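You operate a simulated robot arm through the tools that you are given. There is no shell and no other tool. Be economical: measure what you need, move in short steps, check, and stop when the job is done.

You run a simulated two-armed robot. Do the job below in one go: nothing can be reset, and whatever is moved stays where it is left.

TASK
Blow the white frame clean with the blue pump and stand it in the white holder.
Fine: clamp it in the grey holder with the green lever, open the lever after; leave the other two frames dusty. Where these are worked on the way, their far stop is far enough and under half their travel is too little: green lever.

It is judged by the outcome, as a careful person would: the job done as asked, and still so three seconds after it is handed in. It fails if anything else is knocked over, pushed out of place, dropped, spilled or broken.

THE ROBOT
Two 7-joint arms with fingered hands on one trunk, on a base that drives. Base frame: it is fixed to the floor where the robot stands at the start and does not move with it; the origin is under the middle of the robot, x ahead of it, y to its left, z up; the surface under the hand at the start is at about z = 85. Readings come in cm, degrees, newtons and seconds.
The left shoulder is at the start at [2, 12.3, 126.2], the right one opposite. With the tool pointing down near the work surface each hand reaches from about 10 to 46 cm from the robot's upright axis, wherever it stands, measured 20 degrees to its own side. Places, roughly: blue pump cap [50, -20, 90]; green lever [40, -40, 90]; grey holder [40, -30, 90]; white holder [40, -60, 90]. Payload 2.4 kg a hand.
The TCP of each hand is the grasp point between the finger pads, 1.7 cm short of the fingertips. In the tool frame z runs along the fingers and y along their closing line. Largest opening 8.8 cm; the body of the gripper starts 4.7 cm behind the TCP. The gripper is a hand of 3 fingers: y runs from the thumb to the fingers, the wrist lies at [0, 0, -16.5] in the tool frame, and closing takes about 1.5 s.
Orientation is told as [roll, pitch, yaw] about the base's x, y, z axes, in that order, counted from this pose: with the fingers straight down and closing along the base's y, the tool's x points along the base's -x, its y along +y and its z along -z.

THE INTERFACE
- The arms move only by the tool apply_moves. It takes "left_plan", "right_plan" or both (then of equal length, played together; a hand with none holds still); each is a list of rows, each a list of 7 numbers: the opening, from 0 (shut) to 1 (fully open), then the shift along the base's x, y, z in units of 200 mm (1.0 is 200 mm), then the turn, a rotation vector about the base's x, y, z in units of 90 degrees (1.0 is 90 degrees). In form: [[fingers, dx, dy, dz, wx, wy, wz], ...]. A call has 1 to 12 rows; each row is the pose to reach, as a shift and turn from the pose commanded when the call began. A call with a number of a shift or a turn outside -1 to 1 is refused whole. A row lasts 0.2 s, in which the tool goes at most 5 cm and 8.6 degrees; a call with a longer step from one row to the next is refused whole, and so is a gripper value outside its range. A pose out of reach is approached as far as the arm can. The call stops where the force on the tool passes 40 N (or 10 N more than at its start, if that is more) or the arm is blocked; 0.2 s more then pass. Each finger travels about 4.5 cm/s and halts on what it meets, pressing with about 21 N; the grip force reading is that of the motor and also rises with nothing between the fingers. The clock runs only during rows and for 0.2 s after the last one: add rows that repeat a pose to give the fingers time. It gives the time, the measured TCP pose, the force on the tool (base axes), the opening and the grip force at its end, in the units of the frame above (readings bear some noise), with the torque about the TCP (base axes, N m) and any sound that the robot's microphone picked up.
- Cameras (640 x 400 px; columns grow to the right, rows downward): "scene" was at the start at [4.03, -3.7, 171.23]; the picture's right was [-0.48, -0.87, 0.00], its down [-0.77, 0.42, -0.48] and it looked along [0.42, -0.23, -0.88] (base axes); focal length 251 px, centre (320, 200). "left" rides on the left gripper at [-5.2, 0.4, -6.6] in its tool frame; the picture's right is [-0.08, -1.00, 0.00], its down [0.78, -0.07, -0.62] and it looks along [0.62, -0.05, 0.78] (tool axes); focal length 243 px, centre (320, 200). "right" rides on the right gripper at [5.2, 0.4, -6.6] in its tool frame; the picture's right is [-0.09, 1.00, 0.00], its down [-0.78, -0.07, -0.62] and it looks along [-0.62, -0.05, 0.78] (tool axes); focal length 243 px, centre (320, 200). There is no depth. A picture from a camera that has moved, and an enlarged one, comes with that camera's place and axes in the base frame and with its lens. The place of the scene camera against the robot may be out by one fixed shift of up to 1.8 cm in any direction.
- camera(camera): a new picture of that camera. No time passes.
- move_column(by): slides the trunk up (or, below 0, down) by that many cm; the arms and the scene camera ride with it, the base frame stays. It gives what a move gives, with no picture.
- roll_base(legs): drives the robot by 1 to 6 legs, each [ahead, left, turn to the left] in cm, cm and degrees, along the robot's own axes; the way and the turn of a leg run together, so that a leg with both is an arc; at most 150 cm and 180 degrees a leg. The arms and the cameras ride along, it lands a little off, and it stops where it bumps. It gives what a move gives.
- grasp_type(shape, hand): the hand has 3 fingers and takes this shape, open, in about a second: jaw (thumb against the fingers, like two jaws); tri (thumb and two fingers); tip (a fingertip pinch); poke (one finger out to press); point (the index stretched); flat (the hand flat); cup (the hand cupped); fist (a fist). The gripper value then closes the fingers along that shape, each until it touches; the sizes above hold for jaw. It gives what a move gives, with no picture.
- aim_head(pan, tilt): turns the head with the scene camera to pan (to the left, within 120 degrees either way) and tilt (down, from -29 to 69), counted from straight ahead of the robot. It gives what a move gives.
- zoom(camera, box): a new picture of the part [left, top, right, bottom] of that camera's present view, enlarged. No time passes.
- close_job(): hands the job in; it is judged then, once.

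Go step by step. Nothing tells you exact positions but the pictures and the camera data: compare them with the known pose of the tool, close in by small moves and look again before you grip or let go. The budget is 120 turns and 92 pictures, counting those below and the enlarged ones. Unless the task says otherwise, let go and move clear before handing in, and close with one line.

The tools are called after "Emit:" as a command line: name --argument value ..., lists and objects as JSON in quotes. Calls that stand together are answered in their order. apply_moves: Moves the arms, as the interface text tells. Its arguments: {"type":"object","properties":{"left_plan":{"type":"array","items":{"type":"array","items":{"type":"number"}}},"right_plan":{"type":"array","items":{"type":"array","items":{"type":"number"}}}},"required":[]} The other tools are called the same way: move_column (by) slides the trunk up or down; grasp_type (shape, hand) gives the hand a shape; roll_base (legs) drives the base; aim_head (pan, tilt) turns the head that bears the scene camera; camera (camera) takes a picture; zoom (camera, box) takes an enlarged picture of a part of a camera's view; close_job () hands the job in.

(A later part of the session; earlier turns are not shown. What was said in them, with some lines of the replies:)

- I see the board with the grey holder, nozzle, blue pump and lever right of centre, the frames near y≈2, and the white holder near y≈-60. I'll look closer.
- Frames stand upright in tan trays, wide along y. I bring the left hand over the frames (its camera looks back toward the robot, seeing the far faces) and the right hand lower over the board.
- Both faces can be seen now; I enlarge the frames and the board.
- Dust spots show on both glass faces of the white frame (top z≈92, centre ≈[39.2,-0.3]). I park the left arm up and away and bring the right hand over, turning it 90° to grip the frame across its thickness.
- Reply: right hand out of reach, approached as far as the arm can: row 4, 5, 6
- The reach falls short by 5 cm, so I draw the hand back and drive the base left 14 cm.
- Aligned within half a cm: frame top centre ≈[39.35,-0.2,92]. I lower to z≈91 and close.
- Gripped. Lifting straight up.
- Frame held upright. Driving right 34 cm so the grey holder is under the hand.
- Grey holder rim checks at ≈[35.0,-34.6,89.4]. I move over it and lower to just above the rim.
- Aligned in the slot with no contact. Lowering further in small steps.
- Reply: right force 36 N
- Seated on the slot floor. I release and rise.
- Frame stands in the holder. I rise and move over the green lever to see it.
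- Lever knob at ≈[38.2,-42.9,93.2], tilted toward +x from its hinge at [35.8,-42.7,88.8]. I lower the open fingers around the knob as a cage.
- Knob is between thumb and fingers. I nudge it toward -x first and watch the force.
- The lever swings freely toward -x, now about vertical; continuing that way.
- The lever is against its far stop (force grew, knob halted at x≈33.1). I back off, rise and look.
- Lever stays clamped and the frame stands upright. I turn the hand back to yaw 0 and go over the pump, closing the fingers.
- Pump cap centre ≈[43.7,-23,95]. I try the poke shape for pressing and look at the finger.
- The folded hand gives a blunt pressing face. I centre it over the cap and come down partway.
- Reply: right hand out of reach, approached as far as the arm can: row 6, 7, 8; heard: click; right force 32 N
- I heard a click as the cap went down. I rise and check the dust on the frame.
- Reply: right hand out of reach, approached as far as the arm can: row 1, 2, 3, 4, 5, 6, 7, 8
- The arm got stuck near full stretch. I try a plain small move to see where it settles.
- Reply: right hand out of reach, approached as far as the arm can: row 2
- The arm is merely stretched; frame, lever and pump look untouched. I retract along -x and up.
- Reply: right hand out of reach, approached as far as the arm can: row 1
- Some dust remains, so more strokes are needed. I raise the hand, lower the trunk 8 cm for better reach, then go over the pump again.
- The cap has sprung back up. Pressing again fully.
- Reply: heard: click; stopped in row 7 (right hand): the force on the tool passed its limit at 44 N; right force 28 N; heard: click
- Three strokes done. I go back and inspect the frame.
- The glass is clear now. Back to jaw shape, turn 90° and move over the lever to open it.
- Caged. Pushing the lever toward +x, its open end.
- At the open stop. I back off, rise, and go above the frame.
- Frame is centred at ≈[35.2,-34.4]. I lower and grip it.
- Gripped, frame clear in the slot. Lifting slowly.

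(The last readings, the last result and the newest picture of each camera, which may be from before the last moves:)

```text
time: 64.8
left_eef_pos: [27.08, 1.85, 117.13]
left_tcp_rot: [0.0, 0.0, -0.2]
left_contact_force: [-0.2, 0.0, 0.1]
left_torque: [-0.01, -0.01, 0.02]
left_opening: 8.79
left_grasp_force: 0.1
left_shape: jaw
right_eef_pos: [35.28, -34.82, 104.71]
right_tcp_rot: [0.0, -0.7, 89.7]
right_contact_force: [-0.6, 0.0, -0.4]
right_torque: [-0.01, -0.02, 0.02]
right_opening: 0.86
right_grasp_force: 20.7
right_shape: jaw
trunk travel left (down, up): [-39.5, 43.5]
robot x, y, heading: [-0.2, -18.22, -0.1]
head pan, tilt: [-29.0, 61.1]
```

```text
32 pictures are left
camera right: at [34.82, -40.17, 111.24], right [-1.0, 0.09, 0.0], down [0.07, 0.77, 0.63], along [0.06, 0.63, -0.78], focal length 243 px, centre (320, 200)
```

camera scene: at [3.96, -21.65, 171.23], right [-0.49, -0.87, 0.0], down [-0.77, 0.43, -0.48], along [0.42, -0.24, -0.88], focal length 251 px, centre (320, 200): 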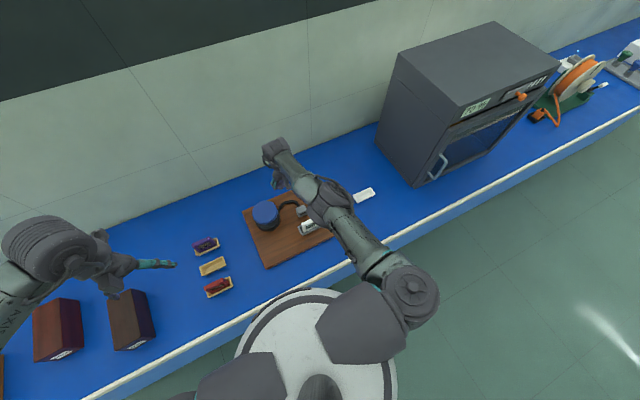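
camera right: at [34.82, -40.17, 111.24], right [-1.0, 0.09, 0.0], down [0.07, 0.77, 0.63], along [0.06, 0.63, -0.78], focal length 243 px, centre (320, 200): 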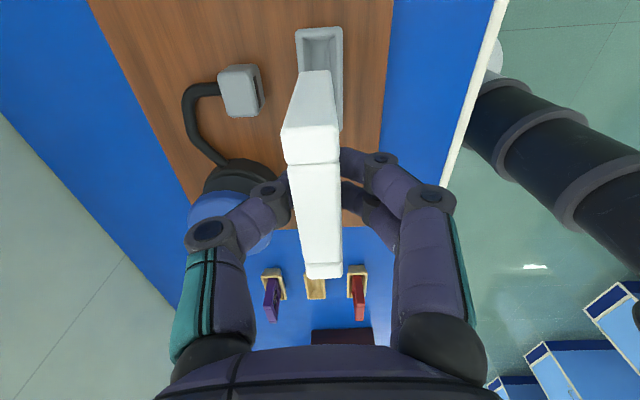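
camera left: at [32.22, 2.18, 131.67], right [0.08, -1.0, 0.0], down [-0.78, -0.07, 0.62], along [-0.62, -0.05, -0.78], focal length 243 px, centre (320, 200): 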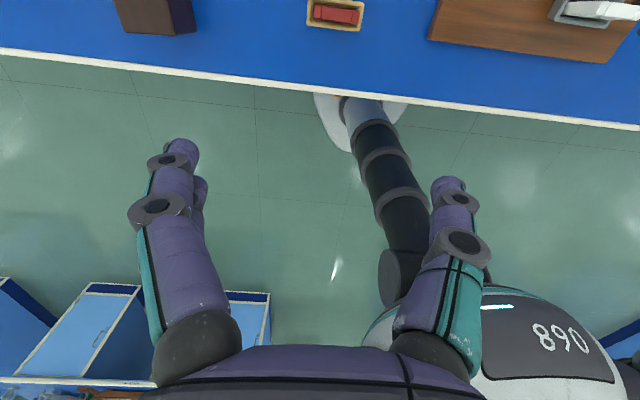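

Clean frame held. Driving 25 cm right to the white holder.

Emit:
roll_base --legs '[[0, -25, 0]]'

Emit:
camera --camera "right"

Emit:
camera --camera "scene"

```text
time: 66.6
left_eef_pos: [26.88, -22.81, 117.26]
left_tcp_rot: [0.1, 0.0, 0.5]
left_contact_force: [0.1, 0.2, -0.1]
left_torque: [-0.03, 0.03, 0.02]
left_opening: 8.8
left_grasp_force: 0.1
left_shape: jaw
right_eef_pos: [35.61, -59.33, 104.63]
right_tcp_rot: [-0.2, -0.6, 90.5]
right_contact_force: [-0.5, 0.0, 0.3]
right_torque: [-0.06, -0.01, 0.0]
right_opening: 0.89
right_grasp_force: 21.4
right_shape: jaw
trunk travel left (down, up): [-39.5, 43.5]
robot x, y, heading: [-0.26, -42.68, 0.2]
head pan, tilt: [-29.0, 61.1]
```

```text
31 pictures are left
camera right: at [35.11, -64.62, 111.2], right [-1.0, 0.08, 0.0], down [0.06, 0.77, 0.63], along [0.05, 0.63, -0.78], focal length 243 px, centre (320, 200)
```

right: 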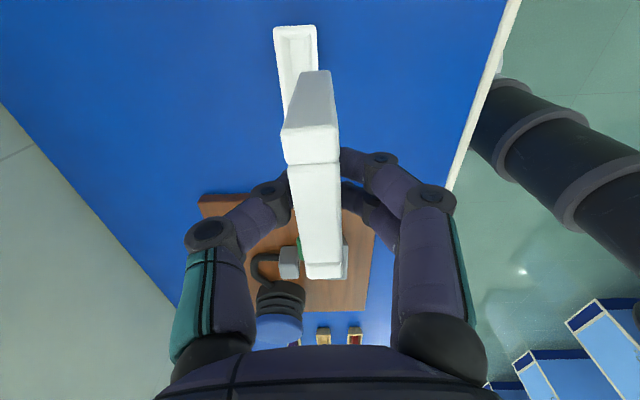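

```text
30 pictures are left
camera scene: at [4.03, -46.46, 163.23], right [-0.48, -0.88, 0.0], down [-0.77, 0.42, -0.48], along [0.42, -0.23, -0.88], focal length 251 px, centre (320, 200)
```

scene: 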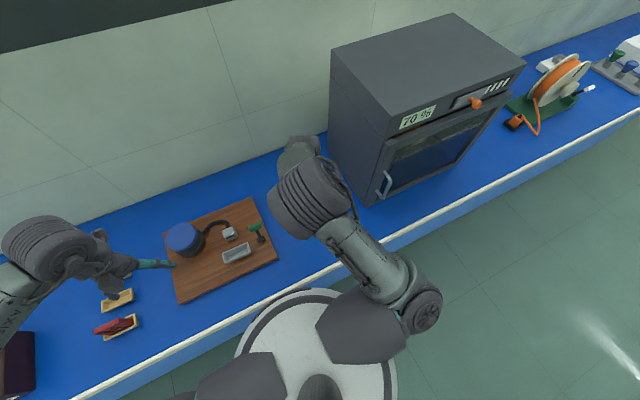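

White holder centre ≈[37.2,-59.2]. I move over it and lower partway, then look.

Emit:
apply_moves --right_plan '[[0, 0.04, 0, 0, 0, 0, 0], [0, 0.08, 0, -0.1, 0, 0, 0], [0, 0.08, 0, -0.2, 0, 0, 0], [0, 0.08, 0, -0.32, 0, 0, 0], [0, 0.08, 0, -0.4, 0, 0, 0], [0, 0.08, 0, -0.4, 0, 0, 0]]'

Emit:
camera --camera "right"

```text
time: 68.0
left_eef_pos: [27.02, -22.69, 117.17]
left_tcp_rot: [0.1, 0.1, 0.5]
left_contact_force: [-0.1, -0.5, 0.1]
left_torque: [0.0, -0.02, -0.01]
left_opening: 8.81
left_grasp_force: 0.1
left_shape: jaw
right_eef_pos: [37.14, -59.54, 96.78]
right_tcp_rot: [-0.1, -0.6, 90.4]
right_contact_force: [0.4, 0.4, -1.1]
right_torque: [-0.03, 0.02, 0.0]
right_opening: 0.86
right_grasp_force: 21.1
right_shape: jaw
trunk travel left (down, up): [-39.5, 43.5]
robot x, y, heading: [0.0, -42.83, 0.4]
head pan, tilt: [-29.0, 61.1]
```

```text
29 pictures are left
camera right: at [36.76, -64.78, 103.27], right [-1.0, 0.08, 0.0], down [0.06, 0.78, 0.63], along [0.05, 0.63, -0.78], focal length 243 px, centre (320, 200)
```

right: 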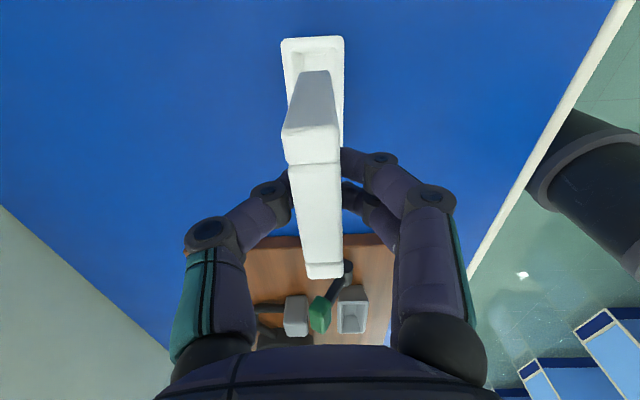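

Frame sits over the slot (both centred near x=37.2, y=-59.4). Lowering.

Emit:
apply_moves --right_plan '[[0, 0.005, 0.005, -0.06, 0, 0, 0], [0, 0.005, 0.005, -0.12, 0, 0, 0], [0, 0.005, 0.005, -0.18, 0, 0, 0], [0, 0.005, 0.005, -0.22, 0, 0, 0], [0, 0.005, 0.005, -0.22, 0, 0, 0]]'

Emit:
camera --camera "right"

```text
time: 69.2
left_eef_pos: [26.88, -22.68, 117.18]
left_tcp_rot: [0.1, 0.1, 0.5]
left_contact_force: [0.0, -1.0, 0.5]
left_torque: [-0.01, 0.01, -0.01]
left_opening: 8.79
left_grasp_force: 0.1
left_shape: jaw
right_eef_pos: [37.27, -59.12, 92.31]
right_tcp_rot: [-0.2, -0.6, 90.5]
right_contact_force: [-1.0, -0.5, -1.1]
right_torque: [0.01, 0.0, -0.03]
right_opening: 0.88
right_grasp_force: 21.0
right_shape: jaw
trunk travel left (down, up): [-39.5, 43.5]
robot x, y, heading: [0.07, -42.57, 0.6]
head pan, tilt: [-29.0, 61.1]
```

```text
28 pictures are left
camera right: at [36.83, -64.47, 98.87], right [-1.0, 0.08, 0.0], down [0.06, 0.78, 0.63], along [0.05, 0.63, -0.78], focal length 243 px, centre (320, 200)
```

right: 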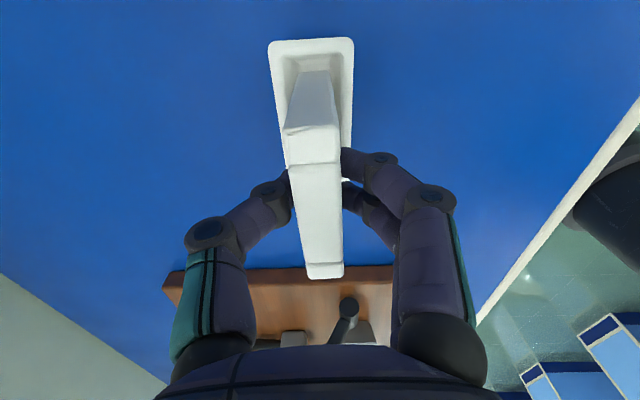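

In the slot, no contact yet. Slow final descent.

Emit:
apply_moves --right_plan '[[0, 0, 0, -0.02, 0, 0, 0], [0, 0, 0, -0.04, 0, 0, 0], [0, 0, 0, -0.055, 0, 0, 0], [0, 0, 0, -0.07, 0, 0, 0]]'

```text
time: 70.2
left_eef_pos: [27.04, -22.71, 117.21]
left_tcp_rot: [0.0, -0.1, 0.6]
left_contact_force: [0.4, 0.3, -1.5]
left_torque: [0.01, 0.0, -0.01]
left_opening: 8.81
left_grasp_force: 0.0
left_shape: jaw
right_eef_pos: [37.34, -59.02, 90.97]
right_tcp_rot: [-0.1, -0.6, 90.4]
right_contact_force: [0.5, -1.0, -0.1]
right_torque: [0.01, -0.04, 0.01]
right_opening: 0.86
right_grasp_force: 21.0
right_shape: jaw
trunk travel left (down, up): [-39.5, 43.5]
robot x, y, heading: [-0.32, -42.95, 0.2]
head pan, tilt: [-29.0, 61.1]
```

Emit:
apply_moves --right_plan '[[0, 0, 0, -0.01, 0, 0, 0], [0, 0, 0, -0.02, 0, 0, 0], [0, 0, 0, -0.03, 0, 0, 0]]'

Emit:
camera --camera "right"

```text
time: 71.0
left_eef_pos: [26.85, -22.68, 117.24]
left_tcp_rot: [-0.1, -0.1, 0.4]
left_contact_force: [-0.3, 0.9, -0.8]
left_torque: [0.0, -0.04, 0.0]
left_opening: 8.77
left_grasp_force: 0.0
left_shape: jaw
right_eef_pos: [37.31, -59.23, 90.47]
right_tcp_rot: [-0.1, -0.5, 90.4]
right_contact_force: [1.1, 1.1, 15.0]
right_torque: [0.0, -0.05, -0.02]
right_opening: 0.94
right_grasp_force: 20.8
right_shape: jaw
trunk travel left (down, up): [-39.5, 43.5]
robot x, y, heading: [-0.07, -42.58, 0.3]
head pan, tilt: [-29.0, 61.1]
```

```text
27 pictures are left
camera right: at [36.84, -64.44, 96.95], right [-1.0, 0.08, 0.0], down [0.06, 0.78, 0.63], along [0.05, 0.63, -0.78], focal length 243 px, centre (320, 200)
```

right: 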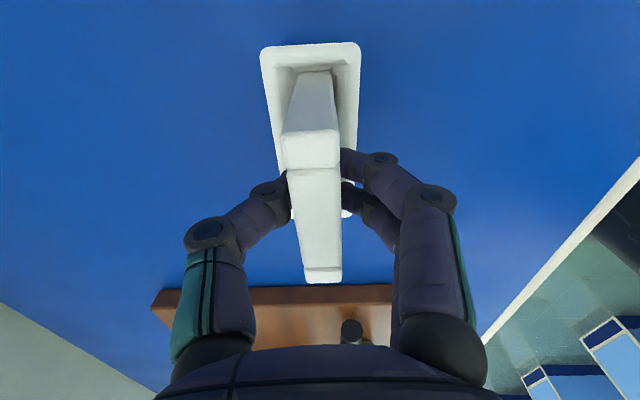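

Seated on the floor of the white holder. Releasing and rising.

Emit:
apply_moves --right_plan '[[0, 0, 0, 0.005, 0, 0, 0], [0.2, 0, 0, 0.005, 0, 0, 0], [0.4, 0, 0, 0.005, 0, 0, 0], [0.45, 0, 0, 0.005, 0, 0, 0], [0.45, 0, 0, 0.005, 0, 0, 0], [0.45, 0, 0, 0.05, 0, 0, 0], [0.45, 0, 0, 0.15, 0, 0, 0], [0.45, 0, 0, 0.3, 0, 0, 0], [0.45, 0, 0, 0.5, 0, 0, 0], [0.45, 0, 0, 0.7, 0, 0, 0]]'

Emit:
camera --camera "right"

Emit:
zoom --camera "scene" --box '[80, 170, 340, 350]'

```text
time: 73.2
left_eef_pos: [26.83, -22.72, 117.15]
left_tcp_rot: [-0.1, -0.1, 0.5]
left_contact_force: [-0.1, 0.6, 0.1]
left_torque: [-0.02, 0.01, -0.02]
left_opening: 8.79
left_grasp_force: 0.0
left_shape: jaw
right_eef_pos: [37.34, -58.72, 104.31]
right_tcp_rot: [-0.1, -0.5, 90.4]
right_contact_force: [0.5, 0.0, -0.1]
right_torque: [0.02, 0.01, -0.01]
right_opening: 3.91
right_grasp_force: 0.0
right_shape: jaw
trunk travel left (down, up): [-39.5, 43.5]
robot x, y, heading: [-0.12, -42.58, 0.3]
head pan, tilt: [-29.0, 61.1]
```

```text
26 pictures are left
camera right: at [36.86, -63.96, 110.76], right [-1.0, 0.08, 0.0], down [0.06, 0.78, 0.63], along [0.05, 0.63, -0.78], focal length 243 px, centre (320, 200)
```

right: 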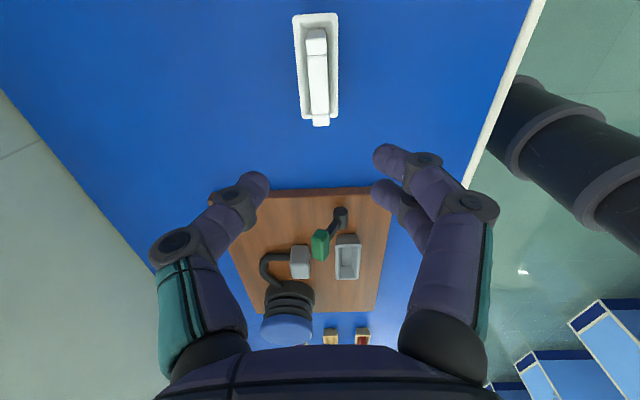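

```text
2.22 times, centred on (210, 260) of scene
camera zoom: at [3.99, -46.31, 163.23], right [-0.48, -0.88, 0.0], down [-0.77, 0.42, -0.48], along [0.42, -0.23, -0.88], focal length 557 px, centre (564, 67)
```

zoom: 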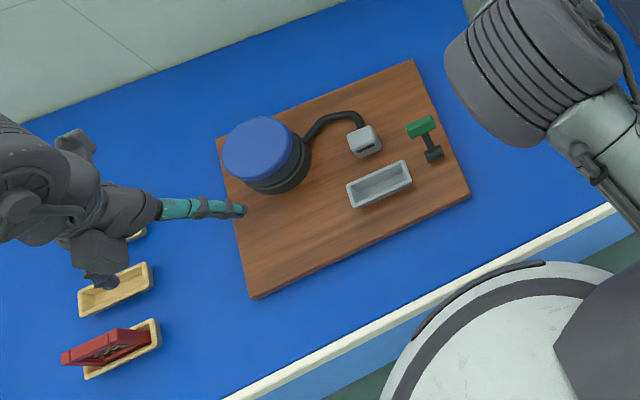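

The frame stands in the white holder and the lever is open. I move clear and take one last look.

Emit:
apply_moves --right_plan '[[0.45, -0.1, 0.1, 0.1, 0, 0, -0.08], [0.45, -0.2, 0.2, 0.15, 0, 0, -0.17], [0.45, -0.3, 0.25, 0.15, 0, 0, -0.25], [0.45, -0.4, 0.3, 0.15, 0, 0, -0.34], [0.45, -0.45, 0.3, 0.15, 0, 0, -0.42], [0.45, -0.5, 0.3, 0.15, 0, 0, -0.51], [0.45, -0.55, 0.3, 0.15, 0, 0, -0.59], [0.45, -0.6, 0.3, 0.15, 0, 0, -0.68], [0.45, -0.6, 0.3, 0.15, 0, 0, -0.76], [0.45, -0.6, 0.3, 0.15, 0, 0, -0.85], [0.45, -0.6, 0.3, 0.15, 0, 0, -0.93]]'

Emit:
camera --camera "right"

```text
time: 75.6
left_eef_pos: [26.82, -22.6, 117.19]
left_tcp_rot: [0.0, 0.0, 0.5]
left_contact_force: [-0.2, -0.7, 0.1]
left_torque: [0.02, 0.0, 0.01]
left_opening: 8.8
left_grasp_force: 0.0
left_shape: jaw
right_eef_pos: [25.14, -53.14, 107.34]
right_tcp_rot: [-0.1, -0.5, 6.6]
right_contact_force: [0.6, 0.8, -1.1]
right_torque: [0.01, -0.04, -0.03]
right_opening: 3.93
right_grasp_force: 0.1
right_shape: jaw
trunk travel left (down, up): [-39.5, 43.5]
robot x, y, heading: [0.4, -42.64, 0.5]
head pan, tilt: [-29.0, 61.1]
```

```text
24 pictures are left
camera right: at [19.86, -53.32, 113.84], right [-0.03, 1.0, 0.0], down [0.78, 0.02, 0.63], along [0.63, 0.02, -0.78], focal length 243 px, centre (320, 200)
```

right: 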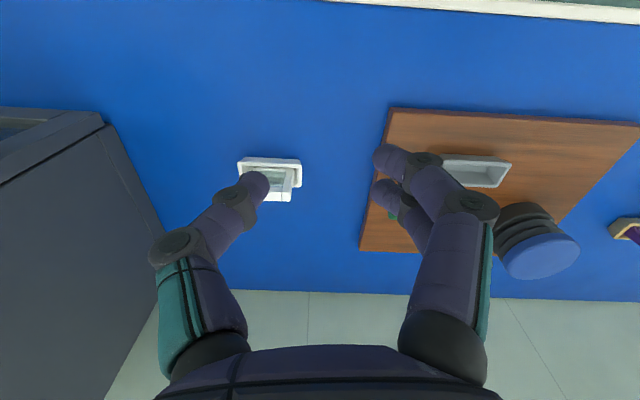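

The white frame stands upright in the white holder with clear glass; the lever is open and both hands are clear. I hand the job in.

Emit:
close_job

```text
The job is handed in.
```

The white frame is blown clean and stands in the white holder. The green lever is open again, and the other two frames were left untouched and dusty.
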